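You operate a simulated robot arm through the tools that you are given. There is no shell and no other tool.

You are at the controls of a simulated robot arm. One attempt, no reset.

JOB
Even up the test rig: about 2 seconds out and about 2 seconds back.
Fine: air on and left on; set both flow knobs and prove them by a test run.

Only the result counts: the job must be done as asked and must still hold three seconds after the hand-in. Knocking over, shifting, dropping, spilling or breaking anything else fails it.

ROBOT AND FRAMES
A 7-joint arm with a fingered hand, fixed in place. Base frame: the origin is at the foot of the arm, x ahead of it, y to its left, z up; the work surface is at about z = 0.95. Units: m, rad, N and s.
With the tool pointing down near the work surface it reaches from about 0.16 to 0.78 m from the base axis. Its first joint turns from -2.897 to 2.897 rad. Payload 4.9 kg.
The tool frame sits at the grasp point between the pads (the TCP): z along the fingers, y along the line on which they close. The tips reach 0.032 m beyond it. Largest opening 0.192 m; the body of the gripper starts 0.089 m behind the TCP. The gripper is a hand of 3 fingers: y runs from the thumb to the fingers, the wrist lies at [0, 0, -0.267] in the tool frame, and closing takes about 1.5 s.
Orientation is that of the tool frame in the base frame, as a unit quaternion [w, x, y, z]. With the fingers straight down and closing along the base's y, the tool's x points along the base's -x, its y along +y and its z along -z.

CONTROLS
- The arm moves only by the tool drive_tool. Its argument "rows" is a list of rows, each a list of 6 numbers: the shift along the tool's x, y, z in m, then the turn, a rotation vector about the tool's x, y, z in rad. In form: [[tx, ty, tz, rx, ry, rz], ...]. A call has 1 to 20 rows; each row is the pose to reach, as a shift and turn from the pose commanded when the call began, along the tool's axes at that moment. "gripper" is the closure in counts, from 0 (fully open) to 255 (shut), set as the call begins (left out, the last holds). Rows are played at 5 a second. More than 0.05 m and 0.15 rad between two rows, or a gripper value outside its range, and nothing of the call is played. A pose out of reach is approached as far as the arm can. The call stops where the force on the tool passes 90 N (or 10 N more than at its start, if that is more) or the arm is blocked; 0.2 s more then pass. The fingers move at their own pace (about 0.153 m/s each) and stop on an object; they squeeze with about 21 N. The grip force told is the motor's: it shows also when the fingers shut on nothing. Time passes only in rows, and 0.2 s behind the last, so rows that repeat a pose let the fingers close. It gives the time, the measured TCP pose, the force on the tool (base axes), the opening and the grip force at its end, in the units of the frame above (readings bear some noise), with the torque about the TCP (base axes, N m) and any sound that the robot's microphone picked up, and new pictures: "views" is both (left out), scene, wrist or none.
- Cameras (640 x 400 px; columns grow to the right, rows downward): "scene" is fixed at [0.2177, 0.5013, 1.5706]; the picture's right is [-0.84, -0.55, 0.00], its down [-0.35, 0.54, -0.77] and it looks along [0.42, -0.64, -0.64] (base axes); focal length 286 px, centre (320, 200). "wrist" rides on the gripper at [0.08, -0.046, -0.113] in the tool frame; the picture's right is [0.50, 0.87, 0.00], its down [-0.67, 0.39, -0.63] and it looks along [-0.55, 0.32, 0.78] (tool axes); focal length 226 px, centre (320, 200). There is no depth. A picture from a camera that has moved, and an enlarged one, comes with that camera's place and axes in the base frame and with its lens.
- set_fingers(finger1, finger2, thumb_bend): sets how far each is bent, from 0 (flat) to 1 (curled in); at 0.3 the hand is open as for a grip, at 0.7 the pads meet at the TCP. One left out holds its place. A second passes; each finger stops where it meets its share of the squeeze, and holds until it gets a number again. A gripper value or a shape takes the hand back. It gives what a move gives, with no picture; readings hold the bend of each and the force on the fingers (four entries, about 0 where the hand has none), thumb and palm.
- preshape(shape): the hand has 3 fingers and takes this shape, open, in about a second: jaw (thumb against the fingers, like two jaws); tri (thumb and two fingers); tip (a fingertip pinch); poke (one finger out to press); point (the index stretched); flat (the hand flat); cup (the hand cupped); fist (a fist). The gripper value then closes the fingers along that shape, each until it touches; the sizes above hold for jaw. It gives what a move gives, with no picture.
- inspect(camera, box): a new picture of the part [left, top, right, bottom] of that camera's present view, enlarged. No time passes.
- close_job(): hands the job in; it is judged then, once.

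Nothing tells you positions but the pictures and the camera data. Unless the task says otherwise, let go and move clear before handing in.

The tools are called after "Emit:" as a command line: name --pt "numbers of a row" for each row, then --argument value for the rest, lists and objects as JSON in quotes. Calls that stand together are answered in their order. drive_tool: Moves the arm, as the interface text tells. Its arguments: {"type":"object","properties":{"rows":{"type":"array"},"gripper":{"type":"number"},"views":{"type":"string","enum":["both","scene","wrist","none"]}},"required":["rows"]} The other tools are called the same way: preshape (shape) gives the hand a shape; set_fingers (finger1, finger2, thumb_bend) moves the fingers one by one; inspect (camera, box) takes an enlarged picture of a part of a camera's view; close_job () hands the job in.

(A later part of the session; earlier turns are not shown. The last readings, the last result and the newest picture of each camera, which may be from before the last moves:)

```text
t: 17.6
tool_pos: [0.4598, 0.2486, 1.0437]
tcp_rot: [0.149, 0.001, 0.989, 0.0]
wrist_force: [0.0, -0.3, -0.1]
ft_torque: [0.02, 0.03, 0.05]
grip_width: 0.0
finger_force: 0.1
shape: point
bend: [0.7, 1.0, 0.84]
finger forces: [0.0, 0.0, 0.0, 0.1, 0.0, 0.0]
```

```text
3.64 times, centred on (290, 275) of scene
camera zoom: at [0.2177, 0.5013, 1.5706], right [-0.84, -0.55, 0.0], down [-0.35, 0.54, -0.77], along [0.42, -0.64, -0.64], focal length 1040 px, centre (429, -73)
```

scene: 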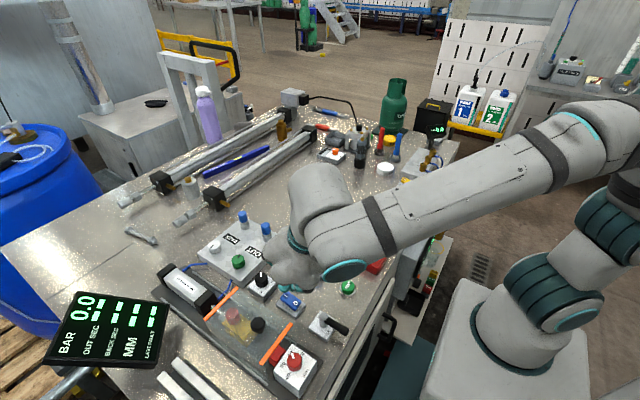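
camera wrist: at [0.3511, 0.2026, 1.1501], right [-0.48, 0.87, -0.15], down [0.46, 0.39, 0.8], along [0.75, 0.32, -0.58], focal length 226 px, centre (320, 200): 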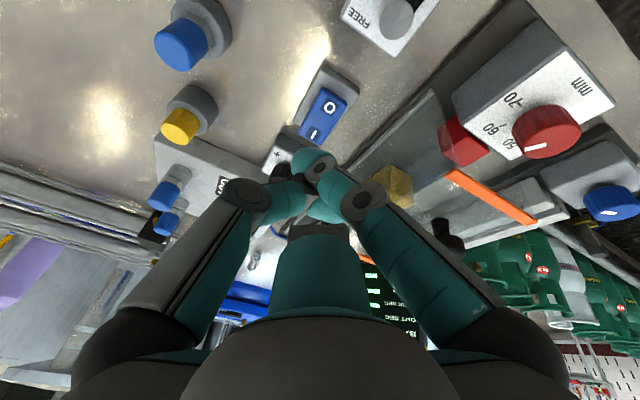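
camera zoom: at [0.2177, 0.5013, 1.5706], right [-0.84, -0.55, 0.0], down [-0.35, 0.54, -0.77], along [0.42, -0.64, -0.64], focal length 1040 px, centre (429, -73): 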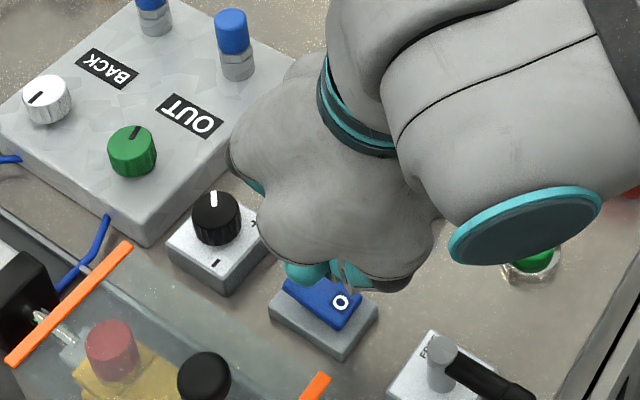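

Emit:
drive_tool --pt "0.0006 0 0.0019 0 0 0" --pt "0.0012 0 0.0038 0 0 0" --views "none"

Emit:
inspect --camera "scene" --box '[220, 220, 360, 330]'

Emit:
inspect --camera "wrist" --box '[220, 80, 420, 230]'

```text
t: 18.2
tool_pos: [0.4608, 0.247, 1.0411]
tcp_rot: [0.149, 0.001, 0.989, 0.0]
wrist_force: [0.4, 0.5, -0.9]
ft_torque: [0.0, 0.01, -0.02]
grip_width: 0.0
finger_force: 0.1
shape: point
bend: [0.7, 1.0, 0.84]
finger forces: [0.0, 0.1, 0.0, 0.0, 0.0, 0.1]
```

```text
3.64 times, centred on (290, 275) of scene
camera zoom: at [0.2177, 0.5013, 1.5706], right [-0.84, -0.55, 0.0], down [-0.35, 0.54, -0.77], along [0.42, -0.64, -0.64], focal length 1040 px, centre (429, -73)
```

zoom: 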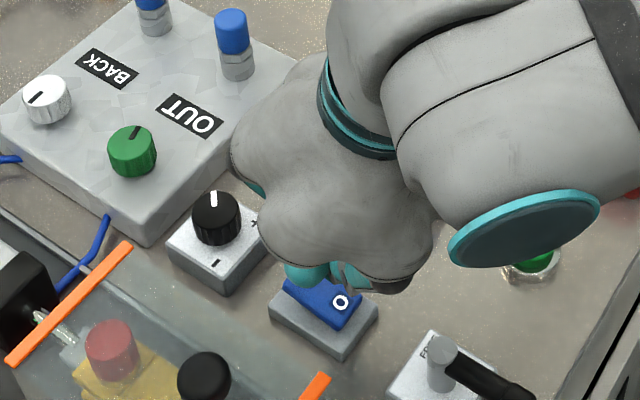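

```text
2.67 times, centred on (320, 155) of wrist
camera zoom: at [0.3503, 0.2009, 1.1249], right [-0.48, 0.87, -0.15], down [0.46, 0.39, 0.8], along [0.75, 0.32, -0.58], focal length 603 px, centre (320, 320)
```

zoom: 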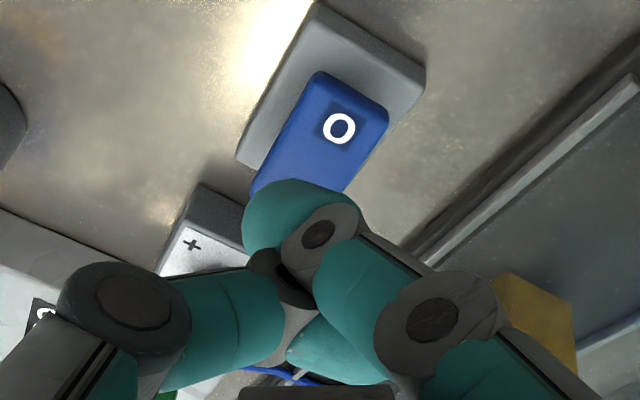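

Emit:
drive_tool --pt "0.0006 0 0.0019 0 0 0" --pt "0.0012 0 0.0038 0 0 0" --pt "0.0018 0 0.0057 0 0 0" --views "none"

Emit:
inspect --camera "scene" --box '[220, 220, 360, 330]'

```text
t: 19.0
tool_pos: [0.4614, 0.2488, 1.0353]
tcp_rot: [0.15, -0.001, 0.989, 0.001]
wrist_force: [0.2, 0.1, 0.1]
ft_torque: [-0.03, -0.04, 0.02]
grip_width: 0.0
finger_force: 0.1
shape: point
bend: [0.7, 1.0, 0.84]
finger forces: [0.0, 0.0, 0.1, 0.1, 0.0, 0.0]
```

```text
3.64 times, centred on (290, 275) of scene
camera zoom: at [0.2177, 0.5013, 1.5706], right [-0.84, -0.55, 0.0], down [-0.35, 0.54, -0.77], along [0.42, -0.64, -0.64], focal length 1040 px, centre (429, -73)
```

zoom: 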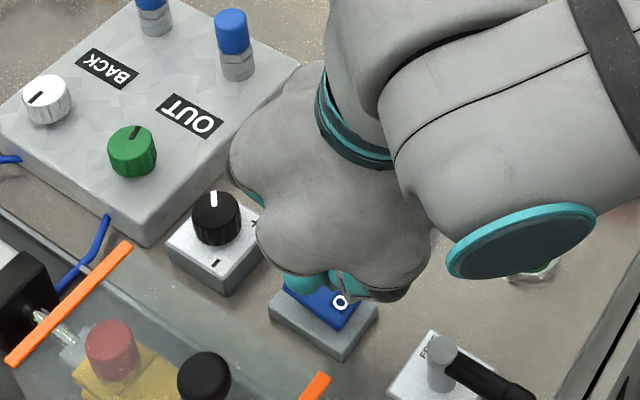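

Emit:
drive_tool --pt "0.0006 0 0.0019 0 0 0" --pt "0.0012 0 0.0038 0 0 0" --pt "0.0018 0 0.0057 0 0 0"

Emit:
inspect --camera "scene" --box '[220, 220, 360, 330]'

Emit:
inspect --camera "wrist" --box '[220, 80, 420, 230]'

```text
t: 19.8
tool_pos: [0.4608, 0.2488, 1.0289]
tcp_rot: [0.15, 0.001, 0.989, -0.001]
wrist_force: [0.5, -0.4, -0.3]
ft_torque: [0.0, 0.0, 0.02]
grip_width: 0.0
finger_force: 0.1
shape: point
bend: [0.7, 1.0, 0.84]
finger forces: [0.1, 0.0, 0.0, 0.0, 0.0, 0.0]
camera wrist: at [0.3509, 0.2016, 1.1132], right [-0.48, 0.87, -0.15], down [0.46, 0.39, 0.8], along [0.75, 0.32, -0.58], focal length 226 px, centre (320, 200)
```

scene: 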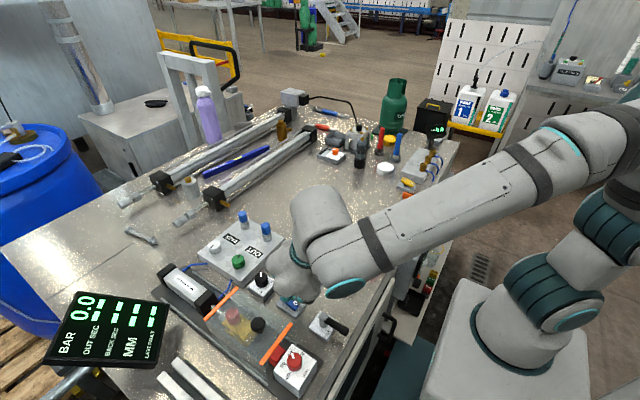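
wrist: 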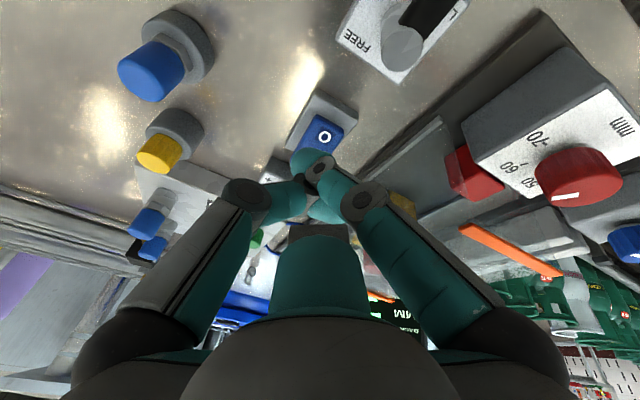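

```text
3.64 times, centred on (290, 275) of scene
camera zoom: at [0.2177, 0.5013, 1.5706], right [-0.84, -0.55, 0.0], down [-0.35, 0.54, -0.77], along [0.42, -0.64, -0.64], focal length 1040 px, centre (429, -73)
```

zoom: 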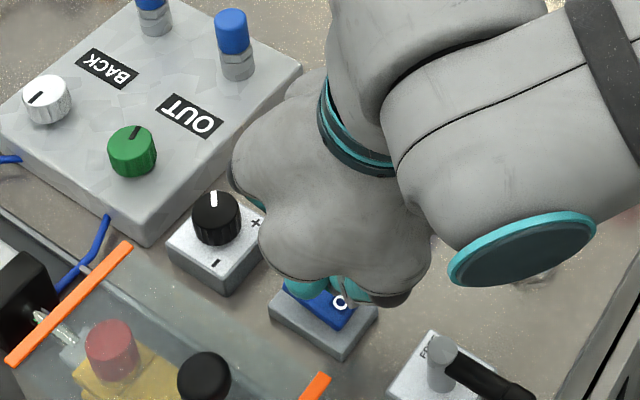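

```text
2.67 times, centred on (320, 155) of wrist
camera zoom: at [0.3509, 0.2016, 1.1132], right [-0.48, 0.87, -0.15], down [0.46, 0.39, 0.8], along [0.75, 0.32, -0.58], focal length 603 px, centre (320, 320)
```

zoom: 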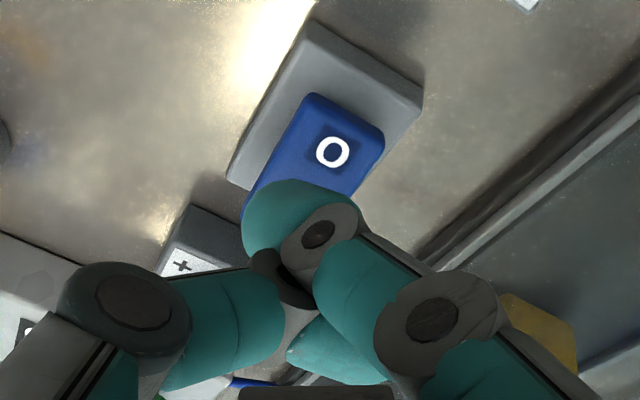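

Re-triangulating puts the rocker top lower than I first thought, at about z≈0.972, so the tip is only now reaching it. I'll continue in small steps.

Emit:
drive_tool --pt "0.0006 0 0.0019 0 0 0" --pt "0.0012 0 0.0038 0 0 0" --views "none"

Emit:
inspect --camera "scene" --box '[30, 220, 360, 400]'

```text
t: 20.4
tool_pos: [0.4599, 0.2474, 1.0253]
tcp_rot: [0.149, 0.001, 0.989, 0.0]
wrist_force: [0.1, 0.7, -0.3]
ft_torque: [0.03, -0.02, 0.02]
grip_width: 0.0001
finger_force: 0.0
shape: point
bend: [0.7, 1.0, 0.84]
finger forces: [0.0, 0.1, 0.0, 0.0, 0.0, 0.1]
```

```text
1.94 times, centred on (195, 310) of scene
camera zoom: at [0.2177, 0.5013, 1.5706], right [-0.84, -0.55, 0.0], down [-0.35, 0.54, -0.77], along [0.42, -0.64, -0.64], focal length 555 px, centre (562, -13)
```

zoom: 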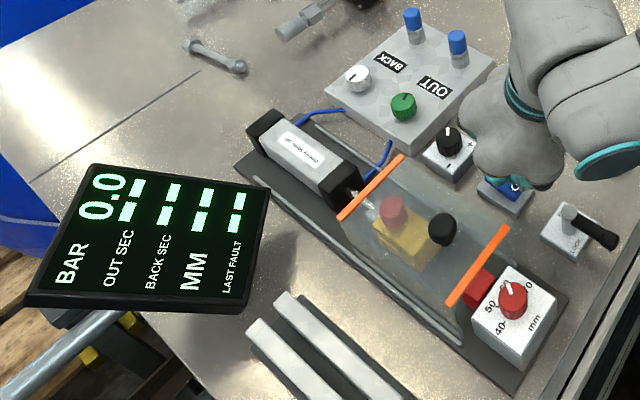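

Emit:
drive_tool --pt "0.0006 0 0.0019 0 0 0" --pt "0.0012 0 0.0038 0 0 0" --views "none"

Emit:
inspect --camera "wrist" --box '[220, 80, 420, 230]'

Emit:
inspect --camera "scene" --box '[240, 250, 340, 320]'

```text
t: 21.0
tool_pos: [0.4606, 0.2468, 1.0205]
tcp_rot: [0.151, 0.001, 0.989, 0.0]
wrist_force: [0.4, 0.9, -0.3]
ft_torque: [-0.04, 0.03, -0.02]
grip_width: 0.0
finger_force: 0.1
shape: point
bend: [0.7, 1.0, 0.84]
finger forces: [0.0, 0.0, 0.0, 0.0, 0.1, 0.0]
```

```text
2.67 times, centred on (320, 155) of wrist
camera zoom: at [0.3502, 0.201, 1.1044], right [-0.48, 0.87, -0.15], down [0.46, 0.39, 0.8], along [0.75, 0.31, -0.58], focal length 603 px, centre (320, 320)
```

zoom: 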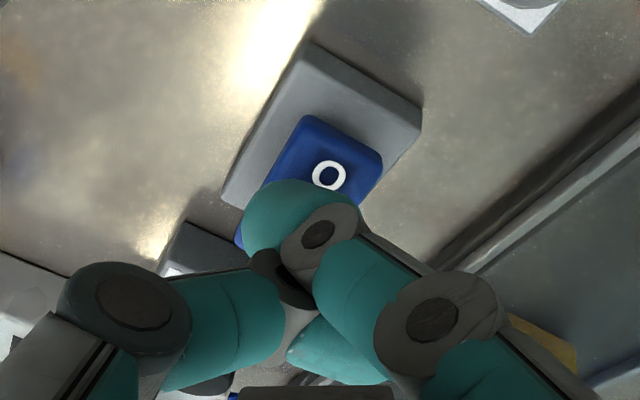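

```text
5.71 times, centred on (290, 285) of scene
camera zoom: at [0.2177, 0.5013, 1.5706], right [-0.84, -0.55, 0.0], down [-0.35, 0.54, -0.77], along [0.42, -0.64, -0.64], focal length 1634 px, centre (491, -286)
```

zoom: 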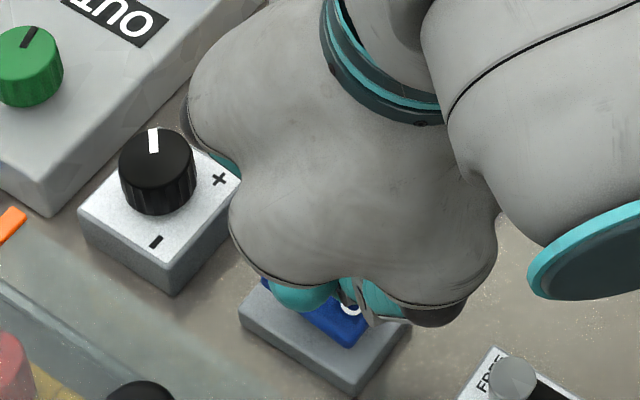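

Still no force, so the tip is higher than that triangulation suggested. I'll keep descending in small steps and check the wrist view as I go.

Emit:
drive_tool --pt "0.0006 0 0.0019 0 0 0" --pt "0.0012 0 0.0038 0 0 0" --pt "0.0018 0 0.0057 0 0 0" --views "none"

Emit:
inspect --camera "wrist" --box '[220, 80, 420, 230]'

Emit:
inspect --camera "scene" --box '[240, 250, 340, 320]'

```text
t: 21.8
tool_pos: [0.46, 0.2481, 1.0152]
tcp_rot: [0.15, 0.001, 0.989, -0.001]
wrist_force: [-0.6, -1.1, 0.3]
ft_torque: [-0.01, -0.06, 0.01]
grip_width: 0.0
finger_force: 0.1
shape: point
bend: [0.7, 1.0, 0.85]
finger forces: [0.0, 0.0, 0.0, 0.0, 0.1, 0.1]
```

```text
2.67 times, centred on (320, 155) of wrist
camera zoom: at [0.3505, 0.2017, 1.0985], right [-0.48, 0.87, -0.15], down [0.46, 0.39, 0.8], along [0.75, 0.31, -0.58], focal length 603 px, centre (320, 320)
```

zoom: 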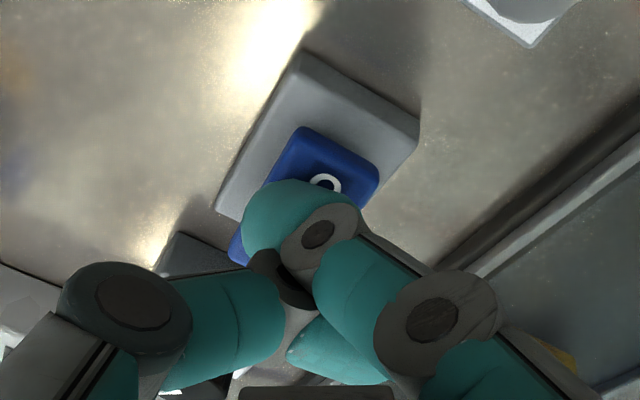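

```text
5.71 times, centred on (290, 285) of scene
camera zoom: at [0.2177, 0.5013, 1.5706], right [-0.84, -0.55, 0.0], down [-0.35, 0.54, -0.77], along [0.42, -0.64, -0.64], focal length 1634 px, centre (491, -286)
```

zoom: 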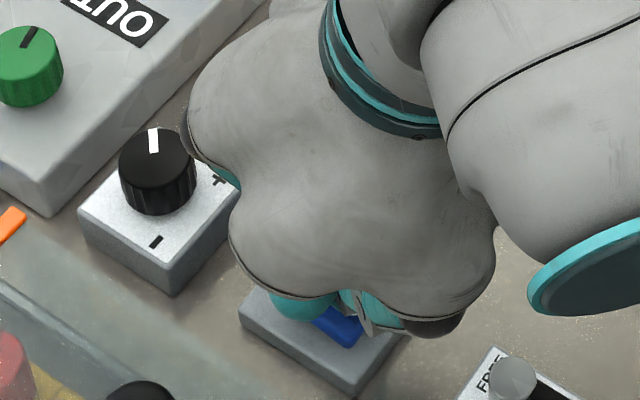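

The wrist image's "down" is actually upward in space, so the tip is really over the "O" end at about x≈0.455 and the scene bulb was a different finger. I'll raise a little and shift +x by 2.8 cm to get over "I".

Emit:
drive_tool --pt "-0.0035 0 -0.0115 0 0 0" --pt "-0.0169 0.003 -0.0074 0 0 0" --pt "-0.0303 0.006 -0.0032 0 0 0" --pt "-0.0303 0.006 -0.0032 0 0 0" --views "none"

Emit:
inspect --camera "wrist" --box '[220, 80, 420, 230]'

Emit:
inspect --camera "scene" --box '[240, 250, 340, 320]'

```text
t: 22.8
tool_pos: [0.4878, 0.2537, 1.0274]
tcp_rot: [0.15, -0.001, 0.989, 0.0]
wrist_force: [0.8, 0.0, 0.2]
ft_torque: [0.0, -0.01, 0.03]
grip_width: 0.0
finger_force: 0.0
shape: point
bend: [0.7, 1.0, 0.85]
finger forces: [0.0, 0.0, 0.0, 0.0, 0.0, 0.0]
```

```text
2.67 times, centred on (320, 155) of wrist
camera zoom: at [0.3776, 0.2073, 1.1112], right [-0.48, 0.87, -0.15], down [0.46, 0.39, 0.8], along [0.75, 0.32, -0.58], focal length 603 px, centre (320, 320)
```

zoom: 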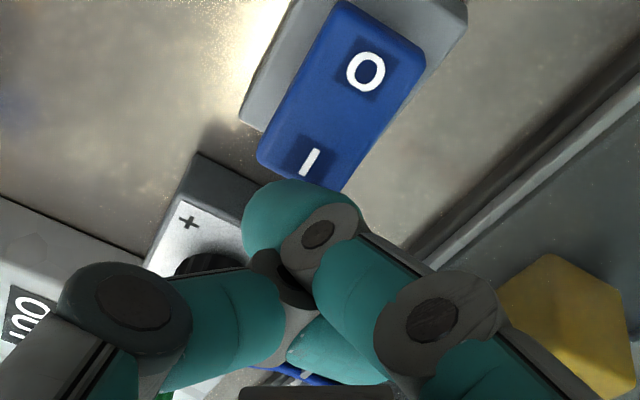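

```text
5.71 times, centred on (290, 285) of scene
camera zoom: at [0.2177, 0.5013, 1.5706], right [-0.84, -0.55, 0.0], down [-0.35, 0.54, -0.77], along [0.42, -0.64, -0.64], focal length 1634 px, centre (491, -286)
```

zoom: 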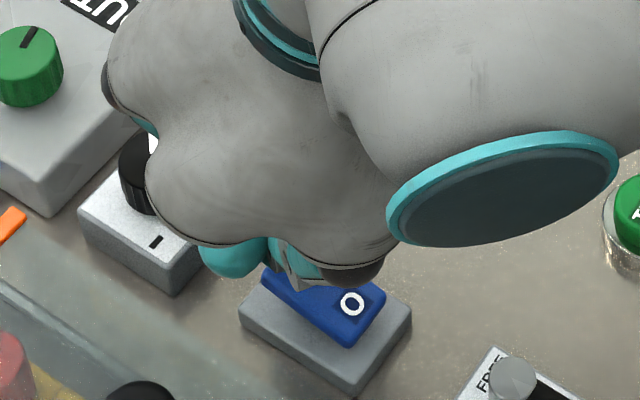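

The tip now lines up just short of the "I" mark. I'll shift 8 mm further in +x and keep descending carefully.

Emit:
drive_tool --pt "-0.0076 0 0.0024 0 0 0" --pt "-0.0064 0 0.0062 0 0 0" --pt "-0.0052 0 0.01 0 0 0" --pt "-0.0052 0 0.01 0 0 0" --views "none"

Emit:
inspect --camera "wrist" --box '[220, 80, 420, 230]'

Emit:
inspect --camera "scene" --box '[240, 250, 340, 320]'

```text
t: 23.8
tool_pos: [0.4956, 0.2531, 1.0181]
tcp_rot: [0.149, 0.001, 0.989, -0.001]
wrist_force: [0.8, -0.1, 0.6]
ft_torque: [0.02, 0.0, 0.01]
grip_width: 0.0001
finger_force: 0.0
shape: point
bend: [0.7, 1.0, 0.85]
finger forces: [0.0, 0.0, 0.0, 0.0, 0.0, 0.0]
```

```text
2.67 times, centred on (320, 155) of wrist
camera zoom: at [0.3856, 0.2064, 1.1022], right [-0.48, 0.87, -0.15], down [0.46, 0.39, 0.8], along [0.75, 0.31, -0.58], focal length 603 px, centre (320, 320)
```

zoom: 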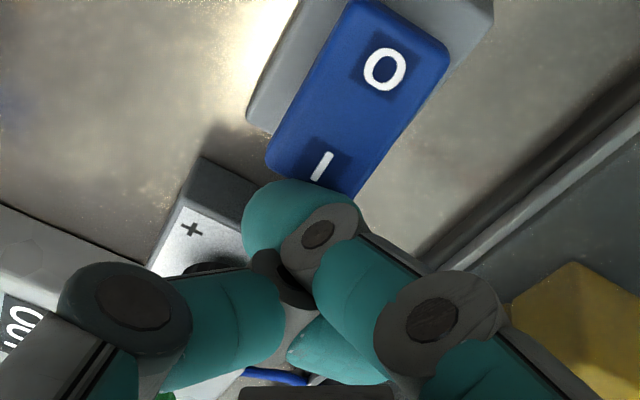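

```text
5.71 times, centred on (290, 285) of scene
camera zoom: at [0.2177, 0.5013, 1.5706], right [-0.84, -0.55, 0.0], down [-0.35, 0.54, -0.77], along [0.42, -0.64, -0.64], focal length 1634 px, centre (491, -286)
```

zoom: 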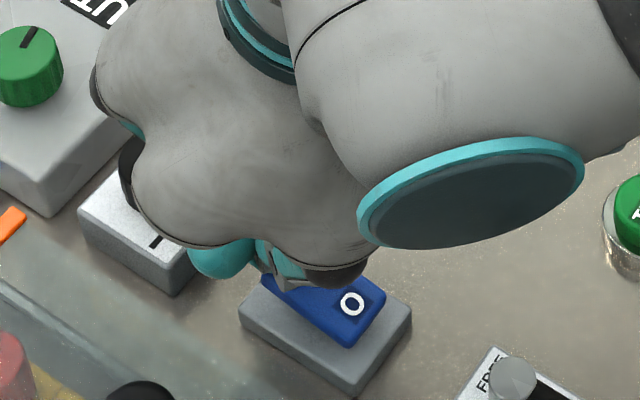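

Emit:
drive_tool --pt "0.0006 0 0.0019 0 0 0" --pt "0.0012 0 0.0038 0 0 0" --pt "0.0018 0 0.0057 0 0 0" --pt "0.0024 0 0.0076 0 0 0" --views "none"

Emit:
inspect --camera "wrist" --box '[220, 80, 420, 230]'

Emit:
inspect --camera "scene" --box '[240, 250, 340, 320]'

```text
t: 24.8
tool_pos: [0.4953, 0.2548, 1.0097]
tcp_rot: [0.149, 0.0, 0.989, 0.0]
wrist_force: [0.4, -0.4, 0.8]
ft_torque: [0.03, -0.03, 0.0]
grip_width: 0.0001
finger_force: 0.1
shape: point
bend: [0.7, 1.0, 0.85]
finger forces: [0.0, 0.0, 0.0, 0.1, 0.1, 0.0]
```

```text
2.67 times, centred on (320, 155) of wrist
camera zoom: at [0.3853, 0.2075, 1.0936], right [-0.48, 0.87, -0.15], down [0.46, 0.39, 0.8], along [0.75, 0.31, -0.58], focal length 603 px, centre (320, 320)
```

zoom: 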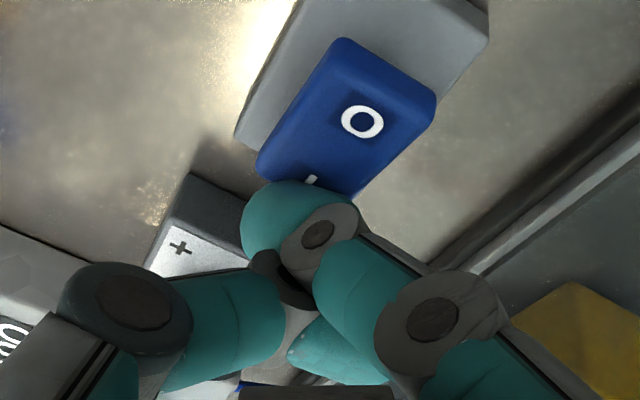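

```text
5.71 times, centred on (290, 285) of scene
camera zoom: at [0.2177, 0.5013, 1.5706], right [-0.84, -0.55, 0.0], down [-0.35, 0.54, -0.77], along [0.42, -0.64, -0.64], focal length 1634 px, centre (491, -286)
```

zoom: 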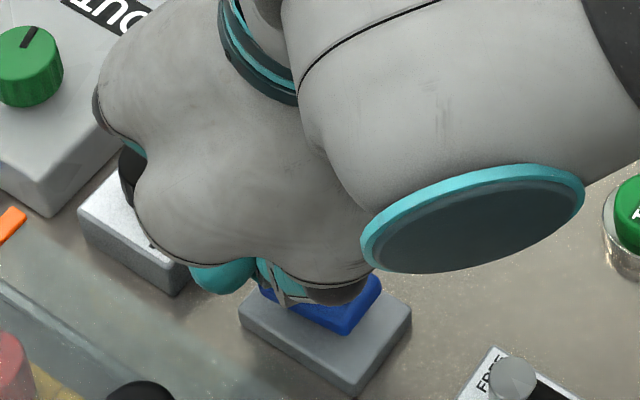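

The rocker seems to have tilted, with the "O" end rising. I'll check the display.

Emit:
inspect --camera "scene" --box '[40, 280, 180, 380]'

Emit:
drive_tool --pt "0.0006 0 0.0019 0 0 0" --pt "0.0012 0 0.0038 0 0 0"

Emit:
inspect --camera "wrist" --box '[220, 80, 420, 230]'

```text
4.00 times, centred on (110, 330) of scene
camera zoom: at [0.2177, 0.5013, 1.5706], right [-0.84, -0.55, 0.0], down [-0.35, 0.54, -0.77], along [0.42, -0.64, -0.64], focal length 1144 px, centre (1160, -320)
```

zoom: 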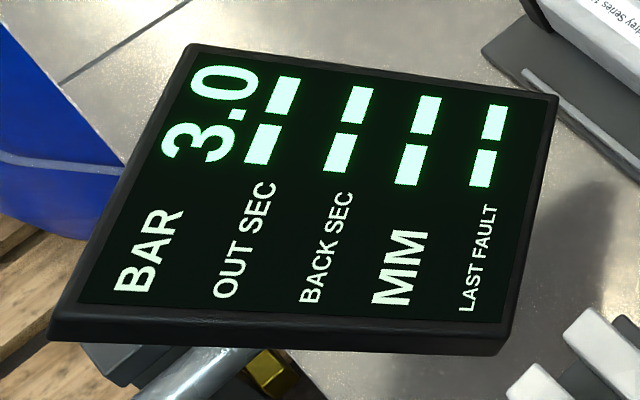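

```text
t: 25.4
tool_pos: [0.4971, 0.2542, 1.0072]
tcp_rot: [0.15, 0.0, 0.989, 0.0]
wrist_force: [1.0, -0.6, 1.3]
ft_torque: [-0.05, -0.07, 0.01]
grip_width: 0.0001
finger_force: 0.0
shape: point
bend: [0.7, 1.0, 0.85]
finger forces: [0.1, 0.0, 0.0, 0.0, 0.1, 0.0]
camera wrist: at [0.3862, 0.2078, 1.0907], right [-0.48, 0.87, -0.15], down [0.45, 0.39, 0.8], along [0.75, 0.32, -0.58], focal length 226 px, centre (320, 200)
```

scene: 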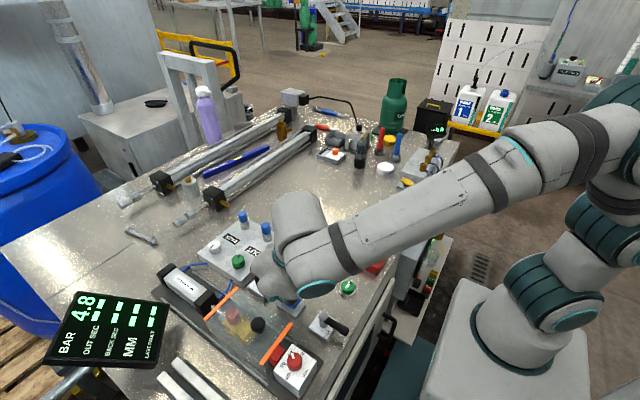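
wrist: 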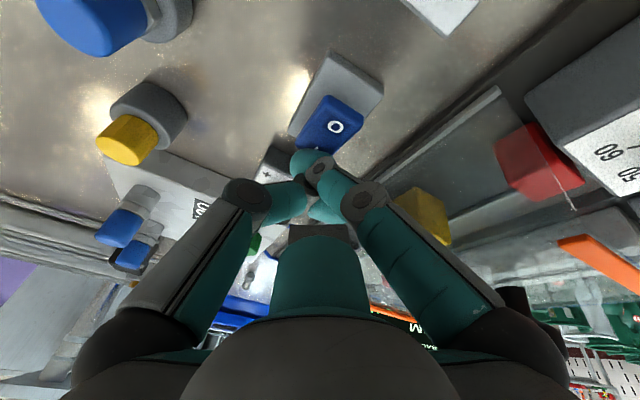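

```text
2.67 times, centred on (320, 155) of wrist
camera zoom: at [0.3862, 0.2078, 1.0907], right [-0.48, 0.87, -0.15], down [0.45, 0.39, 0.8], along [0.75, 0.32, -0.58], focal length 603 px, centre (320, 320)
```

zoom: 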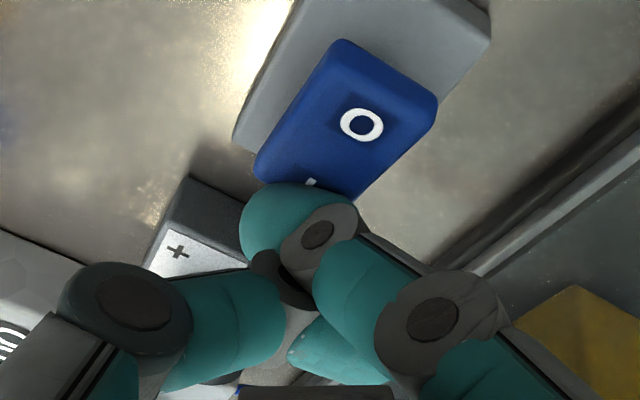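

Air is on: the BAR reading is climbing (3.0, then 4.8). I'll lift clear and go to the TEST button, which I estimate at (0.380, 0.132, 0.962), for a baseline run.

Emit:
drive_tool --pt "-0.0108 0 -0.035 0 0 0" --pt "-0.0217 0 -0.07 0 0 0" --pt "-0.0325 0 -0.105 0 0 0" --pt "-0.0095 -0.025 -0.112 0 0 0" --pt "0.0135 -0.05 -0.119 0 0 0" --pt "0.0365 -0.078 -0.126 0 0 0" --pt "0.0595 -0.1 -0.133 0 0 0" --pt "0.0697 -0.113 -0.1367 0 0 0" --pt "0.078 -0.113 -0.11 0 0 0" --pt "0.087 -0.113 -0.08 0 0 0" --pt "0.0948 -0.113 -0.0555 0 0 0" --pt "0.0948 -0.113 -0.0555 0 0 0"

Emit:
inspect --camera "wrist" --box '[220, 80, 420, 230]'

Emit:
inspect --camera "scene" --box '[220, 220, 400, 340]'

```text
t: 28.0
tool_pos: [0.3869, 0.14, 1.0314]
tcp_rot: [0.149, 0.001, 0.989, -0.001]
wrist_force: [0.0, 0.4, 0.5]
ft_torque: [0.02, 0.0, -0.01]
grip_width: 0.0001
finger_force: 0.0
shape: point
bend: [0.7, 1.0, 0.85]
finger forces: [0.1, 0.0, 0.0, 0.0, 0.1, 0.0]
camera wrist: at [0.2771, 0.0939, 1.1151], right [-0.48, 0.87, -0.15], down [0.46, 0.39, 0.8], along [0.75, 0.32, -0.58], focal length 226 px, centre (320, 200)
```

scene: 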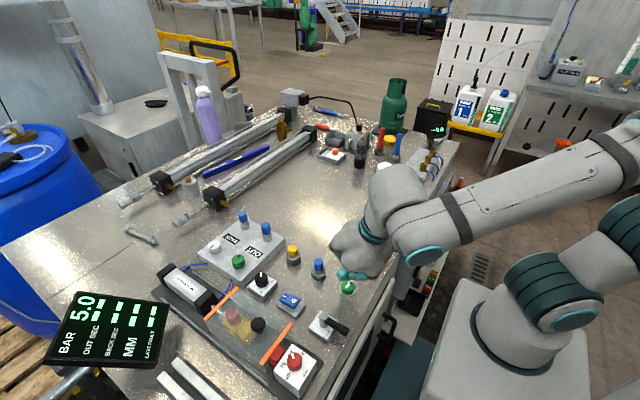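
wrist: 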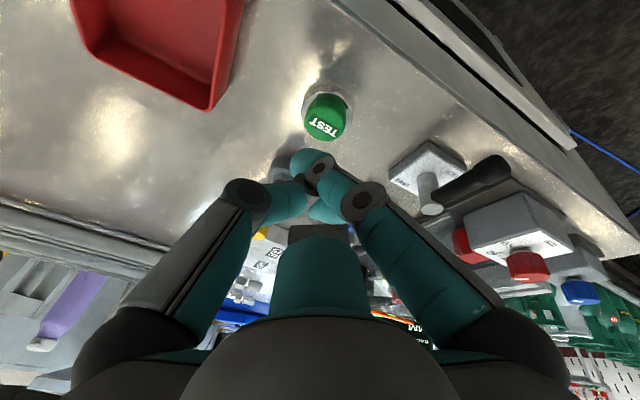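

```text
2.67 times, centred on (320, 155) of wrist
camera zoom: at [0.2771, 0.0939, 1.1151], right [-0.48, 0.87, -0.15], down [0.46, 0.39, 0.8], along [0.75, 0.32, -0.58], focal length 603 px, centre (320, 320)
```

zoom: 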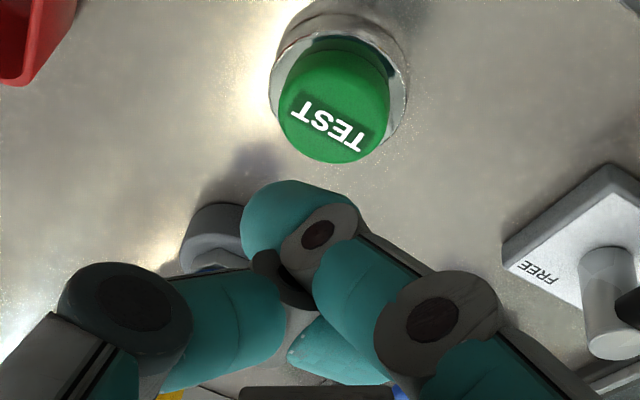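

```text
3.33 times, centred on (310, 280) of scene
camera zoom: at [0.2177, 0.5013, 1.5706], right [-0.84, -0.55, 0.0], down [-0.35, 0.54, -0.77], along [0.42, -0.64, -0.64], focal length 953 px, centre (353, -67)
```

zoom: 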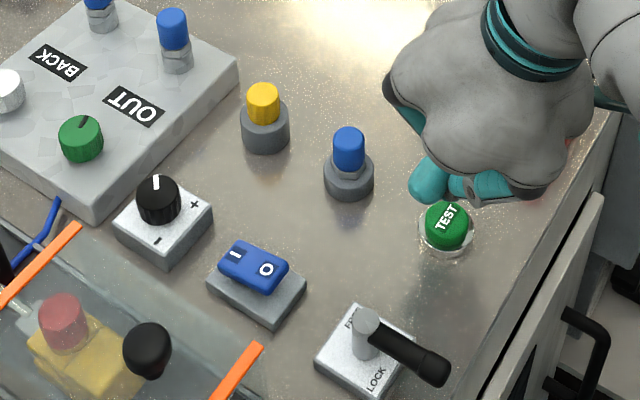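

The pressure has settled at 5.0 bar and the rocker is held on "I". I'll lower toward TEST and check alignment.

Emit:
drive_tool --pt "0.0015 0 0.0048 0 0 0" --pt "0.003 0 0.0095 0 0 0" --pt "0.0044 0 0.0143 0 0 0" --pt "0.0044 0 0.0143 0 0 0" --views "none"

Emit:
inspect --camera "wrist" --box '[220, 80, 420, 230]'

```text
t: 29.0
tool_pos: [0.3881, 0.1403, 1.0164]
tcp_rot: [0.149, 0.0, 0.989, 0.0]
wrist_force: [0.3, -0.1, -0.5]
ft_torque: [-0.02, -0.05, 0.02]
grip_width: 0.0
finger_force: 0.1
shape: point
bend: [0.7, 1.0, 0.85]
finger forces: [0.1, 0.0, 0.0, 0.0, 0.1, 0.1]
```

```text
2.67 times, centred on (320, 155) of wrist
camera zoom: at [0.2782, 0.0937, 1.101], right [-0.48, 0.87, -0.15], down [0.46, 0.39, 0.8], along [0.75, 0.31, -0.58], focal length 603 px, centre (320, 320)
```

zoom: 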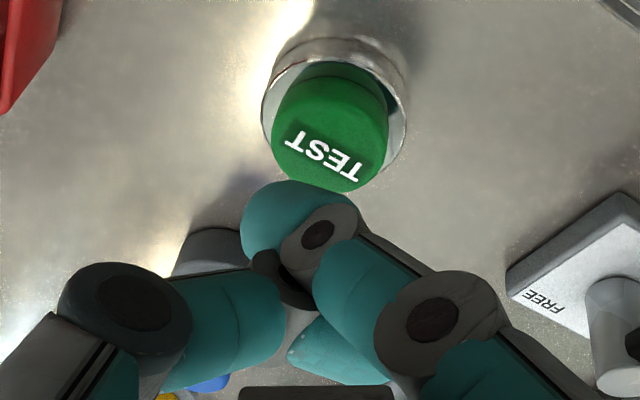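

Emit:
drive_tool --pt "0.0076 0.001 -0.0024 0 0 0" --pt "0.0088 0.001 0.0014 0 0 0" --pt "0.01 0.001 0.0052 0 0 0" --pt "0.01 0.001 0.0052 0 0 0" --views "none"

Emit:
inspect --camera "wrist" --box '[220, 80, 420, 230]'

Emit:
inspect --camera "scene" --box '[290, 220, 410, 310]'

```text
t: 30.0
tool_pos: [0.3809, 0.1415, 1.0091]
tcp_rot: [0.15, 0.0, 0.989, -0.001]
wrist_force: [0.0, -0.7, 0.8]
ft_torque: [-0.02, -0.04, 0.02]
grip_width: 0.0001
finger_force: 0.0
shape: point
bend: [0.7, 1.0, 0.85]
finger forces: [0.0, 0.0, 0.1, 0.0, 0.0, 0.1]
```

```text
2.67 times, centred on (320, 155) of wrist
camera zoom: at [0.2699, 0.0944, 1.093], right [-0.48, 0.87, -0.15], down [0.46, 0.39, 0.8], along [0.75, 0.32, -0.58], focal length 603 px, centre (320, 320)
```

zoom: 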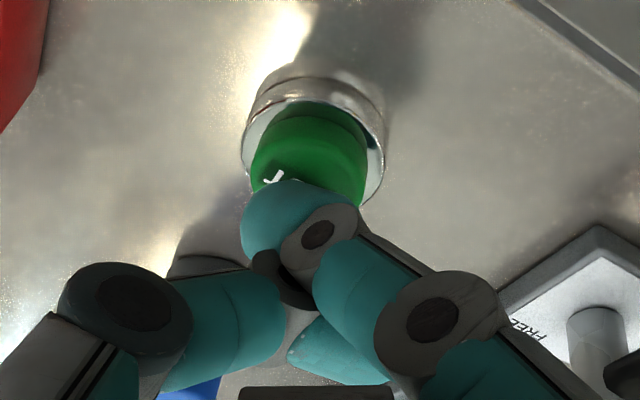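

```text
4.44 times, centred on (350, 265) of scene
camera zoom: at [0.2177, 0.5013, 1.5706], right [-0.84, -0.55, 0.0], down [-0.35, 0.54, -0.77], along [0.42, -0.64, -0.64], focal length 1271 px, centre (187, -89)
```

zoom: 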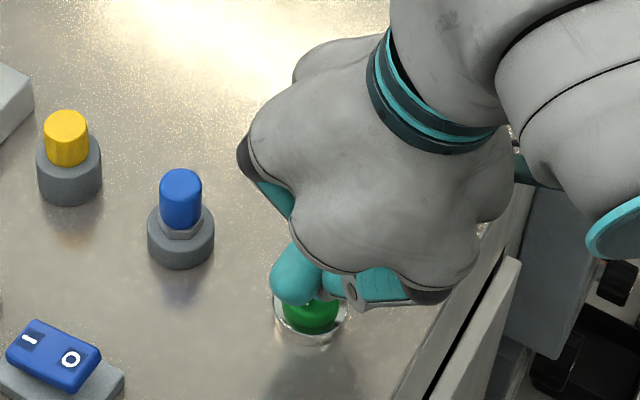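

Well aligned over TEST now. I'll press down in small steps.

Emit:
drive_tool --pt "0.0006 0 0.0019 0 0 0" --pt "0.0012 0 0.0038 0 0 0" --pt "0.0018 0 0.0057 0 0 0" --views "scene"

Emit:
inspect --camera "scene" --box '[290, 220, 410, 310]'

```text
t: 30.8
tool_pos: [0.3814, 0.1421, 1.0027]
tcp_rot: [0.149, 0.0, 0.989, 0.0]
wrist_force: [0.6, 0.8, 0.2]
ft_torque: [0.0, -0.03, -0.02]
grip_width: 0.0
finger_force: 0.0
shape: point
bend: [0.7, 1.0, 0.85]
finger forces: [0.1, 0.0, 0.1, 0.1, 0.0, 0.0]
```

scene: 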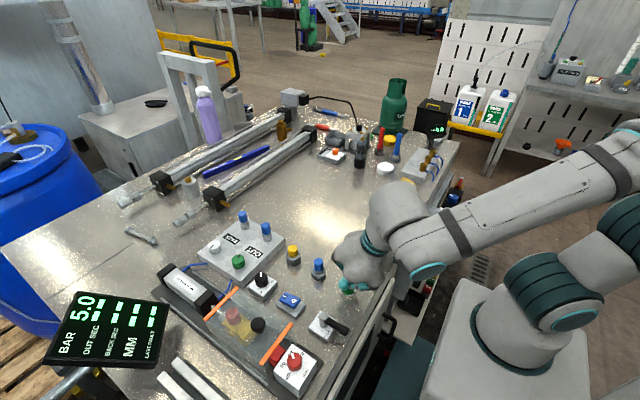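

```text
4.44 times, centred on (350, 265) of scene
camera zoom: at [0.2177, 0.5013, 1.5706], right [-0.84, -0.55, 0.0], down [-0.35, 0.54, -0.77], along [0.42, -0.64, -0.64], focal length 1271 px, centre (187, -89)
```

zoom: 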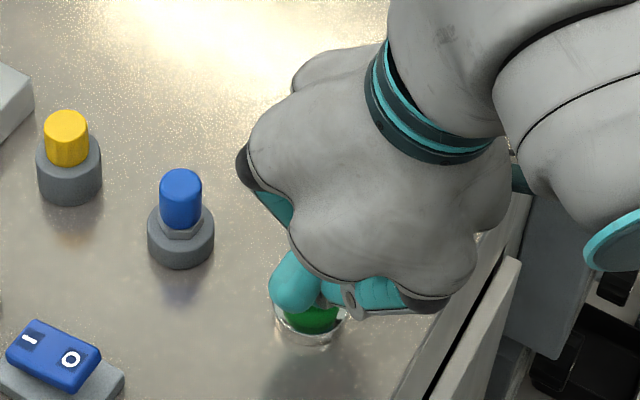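

Emit:
drive_tool --pt "0.0006 0 0.0019 0 0 0" --pt "0.0012 0 0.0038 0 0 0" --views "none"

Emit:
inspect --camera "wrist" --box '[220, 80, 420, 230]'

Emit:
inspect --camera "scene" --box '[40, 230, 330, 400]'

```text
t: 31.4
tool_pos: [0.3811, 0.1413, 0.997]
tcp_rot: [0.15, 0.0, 0.989, 0.0]
wrist_force: [1.4, -0.9, 2.6]
ft_torque: [-0.09, -0.01, 0.0]
grip_width: 0.0
finger_force: 0.0
shape: point
bend: [0.7, 1.0, 0.85]
finger forces: [0.0, 0.0, 0.0, 0.0, 0.0, 0.0]
heard: click
```

```text
2.67 times, centred on (320, 155) of wrist
camera zoom: at [0.2709, 0.095, 1.0825], right [-0.48, 0.87, -0.15], down [0.45, 0.39, 0.8], along [0.75, 0.32, -0.58], focal length 603 px, centre (320, 320)
```

zoom: 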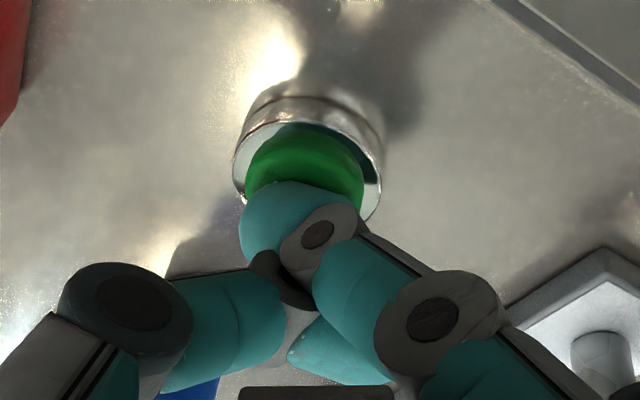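

```text
2.21 times, centred on (185, 315) of scene
camera zoom: at [0.2177, 0.5013, 1.5706], right [-0.84, -0.55, 0.0], down [-0.35, 0.54, -0.77], along [0.42, -0.64, -0.64], focal length 631 px, centre (618, -54)
```

zoom: 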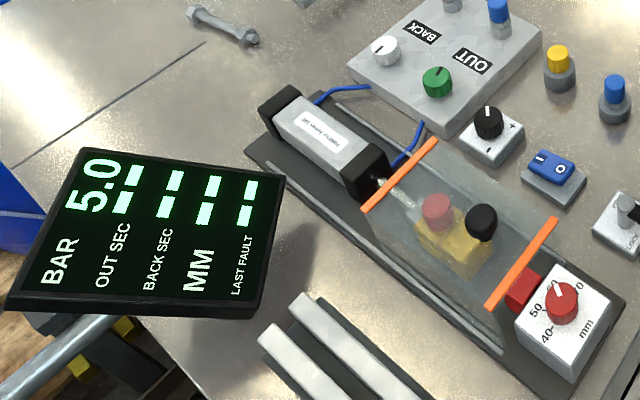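

A click was heard, so TEST is pressed. I'll release by rising 15 mm and watch the run.

Emit:
drive_tool --pt "-0.0022 0 -0.0072 0 0 0" --pt "-0.0044 0 -0.0143 0 0 0" --views "none"

Emit:
inspect --camera "scene" --box '[40, 230, 330, 400]'

Emit:
drive_tool --pt "0 0 0 0 0 0" --pt "0 0 0 0 0 0" --pt "0 0 0 0 0 0" --pt "0 0 0 0 0 0" --views "none"

Emit:
inspect --camera "scene" --box '[40, 230, 330, 400]'

```text
t: 32.0
tool_pos: [0.3824, 0.141, 1.0143]
tcp_rot: [0.149, -0.001, 0.989, 0.001]
wrist_force: [0.1, -0.4, -0.5]
ft_torque: [-0.03, -0.01, 0.0]
grip_width: 0.0
finger_force: 0.1
shape: point
bend: [0.7, 1.0, 0.85]
finger forces: [0.0, 0.0, 0.1, 0.0, 0.0, 0.1]
```

```text
2.21 times, centred on (185, 315) of scene
camera zoom: at [0.2177, 0.5013, 1.5706], right [-0.84, -0.55, 0.0], down [-0.35, 0.54, -0.77], along [0.42, -0.64, -0.64], focal length 631 px, centre (618, -54)
```

zoom: 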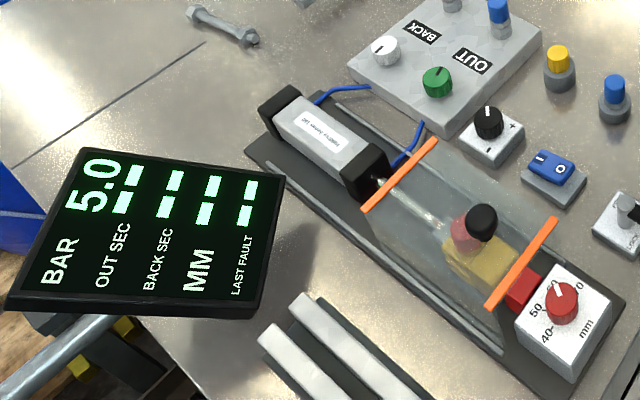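

```text
t: 33.0
tool_pos: [0.3822, 0.1414, 1.0132]
tcp_rot: [0.15, 0.0, 0.989, 0.0]
wrist_force: [-0.3, 0.5, 0.6]
ft_torque: [-0.04, -0.01, 0.01]
grip_width: 0.0
finger_force: 0.0
shape: point
bend: [0.7, 1.0, 0.85]
finger forces: [0.0, 0.1, 0.0, 0.0, 0.0, 0.0]
```

```text
2.21 times, centred on (185, 315) of scene
camera zoom: at [0.2177, 0.5013, 1.5706], right [-0.84, -0.55, 0.0], down [-0.35, 0.54, -0.77], along [0.42, -0.64, -0.64], focal length 631 px, centre (618, -54)
```

zoom: 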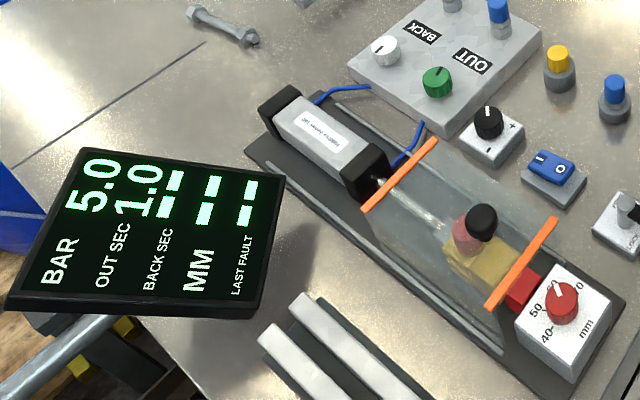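

The run went out in 1.0 s. I'll wait for the return stroke.

Emit:
drive_tool --pt "0 0 0 0 0 0" --pt "0 0 0 0 0 0" --pt "0 0 0 0 0 0" --pt "0 0 0 0 0 0" --pt "0 0 0 0 0 0" --pt "0 0 0 0 0 0" --pt "0 0 0 0 0 0" --pt "0 0 0 0 0 0" --pt "0 0 0 0 0 0" --pt "0 0 0 0 0 0" --views "none"

Emit:
inspect --camera "scene" --box '[40, 230, 330, 400]'

Emit:
drive_tool --pt "0 0 0 0 0 0" --pt "0 0 0 0 0 0" --pt "0 0 0 0 0 0" --pt "0 0 0 0 0 0" --pt "0 0 0 0 0 0" --pt "0 0 0 0 0 0" --pt "0 0 0 0 0 0" --pt "0 0 0 0 0 0" --pt "0 0 0 0 0 0" --pt "0 0 0 0 0 0" --views "none"

Emit:
inspect --camera "scene" --box '[40, 230, 330, 400]'

```text
t: 35.2
tool_pos: [0.3819, 0.1407, 1.0146]
tcp_rot: [0.151, 0.0, 0.989, 0.0]
wrist_force: [0.4, 0.2, 0.1]
ft_torque: [0.03, -0.01, 0.01]
grip_width: 0.0
finger_force: 0.1
shape: point
bend: [0.7, 1.0, 0.85]
finger forces: [0.1, 0.0, 0.1, 0.1, 0.0, 0.0]
```

```text
2.21 times, centred on (185, 315) of scene
camera zoom: at [0.2177, 0.5013, 1.5706], right [-0.84, -0.55, 0.0], down [-0.35, 0.54, -0.77], along [0.42, -0.64, -0.64], focal length 631 px, centre (618, -54)
```

zoom: 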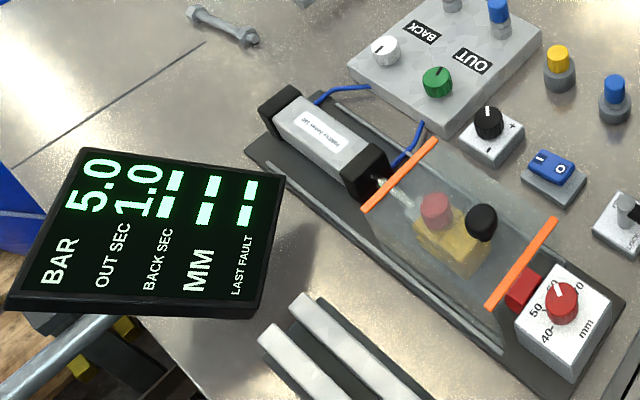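

```text
t: 37.4
tool_pos: [0.3817, 0.1408, 1.0154]
tcp_rot: [0.15, 0.0, 0.989, 0.0]
wrist_force: [-0.7, 0.6, 0.0]
ft_torque: [0.01, -0.01, 0.01]
grip_width: 0.0002
finger_force: 0.0
shape: point
bend: [0.7, 1.0, 0.85]
finger forces: [0.1, 0.0, 0.0, 0.0, 0.1, 0.1]
```

```text
2.21 times, centred on (185, 315) of scene
camera zoom: at [0.2177, 0.5013, 1.5706], right [-0.84, -0.55, 0.0], down [-0.35, 0.54, -0.77], along [0.42, -0.64, -0.64], focal length 631 px, centre (618, -54)
```

zoom: 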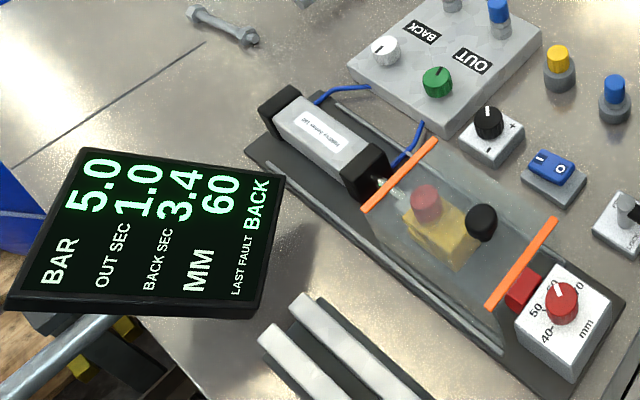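

Baseline: OUT 1.0 s, BACK 3.4 s, 60 mm. So OUT needs slowing and BACK needs speeding up. I'll lift, level the hand, set it to jaw and go to the green OUT knob, estimated at (0.6355, 0.2375, top z≈1.0).

Emit:
drive_tool --pt "-0.0103 0 -0.0334 0 0 0" --pt "-0.0207 0 -0.0668 0 0.1 0" --pt "-0.031 0 -0.1 0 0.2 0" --pt "-0.0414 0 -0.1337 0 0.3 0" --pt "-0.0414 0 -0.1337 0 0.3 0" --views "none"

Emit:
preshape --shape "jaw"

Emit:
drive_tool --pt "0 0 0 0 0 0" --pt "0 0 0 0 0 0" --pt "0 0 0 0 0 0" --pt "0 0 0 0 0 0" --pt "0 0 0 0 0 0" --gripper 170

```text
t: 38.6
tool_pos: [0.381, 0.139, 1.1553]
tcp_rot: [-0.001, 0.0, 1.0, 0.0]
wrist_force: [0.1, -0.1, -0.4]
ft_torque: [-0.04, 0.02, 0.01]
grip_width: 0.0001
finger_force: 0.0
shape: point
bend: [0.7, 1.0, 0.85]
finger forces: [0.1, 0.1, 0.0, 0.0, 0.0, 0.1]
```

```text
t: 39.5
tool_pos: [0.3816, 0.1393, 1.1557]
tcp_rot: [0.0, 0.0, 1.0, 0.001]
wrist_force: [-0.2, 0.3, -0.2]
ft_torque: [0.0, 0.01, 0.02]
grip_width: 0.1922
finger_force: 0.1
shape: jaw
bend: [0.3, 0.3, 0.3]
finger forces: [0.1, 0.0, 0.0, 0.1, 0.1, 0.0]
```

```text
t: 40.7
tool_pos: [0.382, 0.1392, 1.1559]
tcp_rot: [0.0, 0.001, 1.0, 0.0]
wrist_force: [0.0, 0.1, 0.3]
ft_torque: [0.03, -0.04, 0.0]
grip_width: 0.0645
finger_force: 0.1
shape: jaw
bend: [0.45, 0.45, 0.7]
finger forces: [0.0, 0.1, 0.0, 0.0, 0.0, 0.1]
camera wrist: at [0.3011, 0.0924, 1.2681], right [-0.5, 0.87, 0.0], down [0.67, 0.39, 0.63], along [0.55, 0.32, -0.78], focal length 226 px, centre (320, 200)
```

scene: 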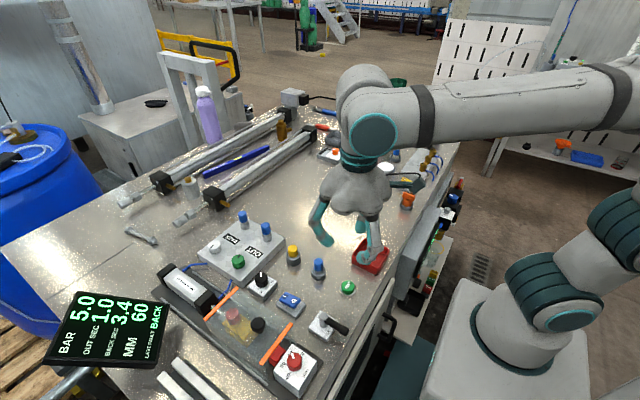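
wrist: 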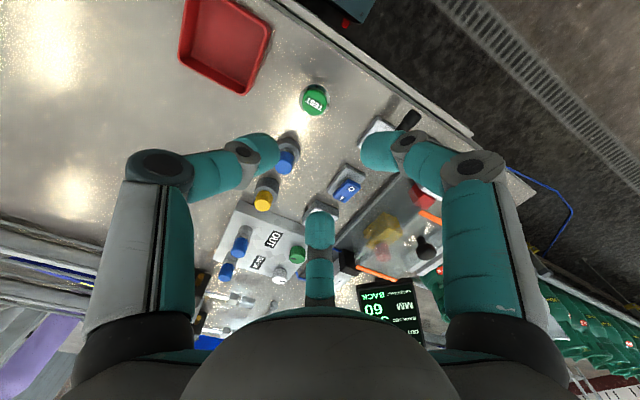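

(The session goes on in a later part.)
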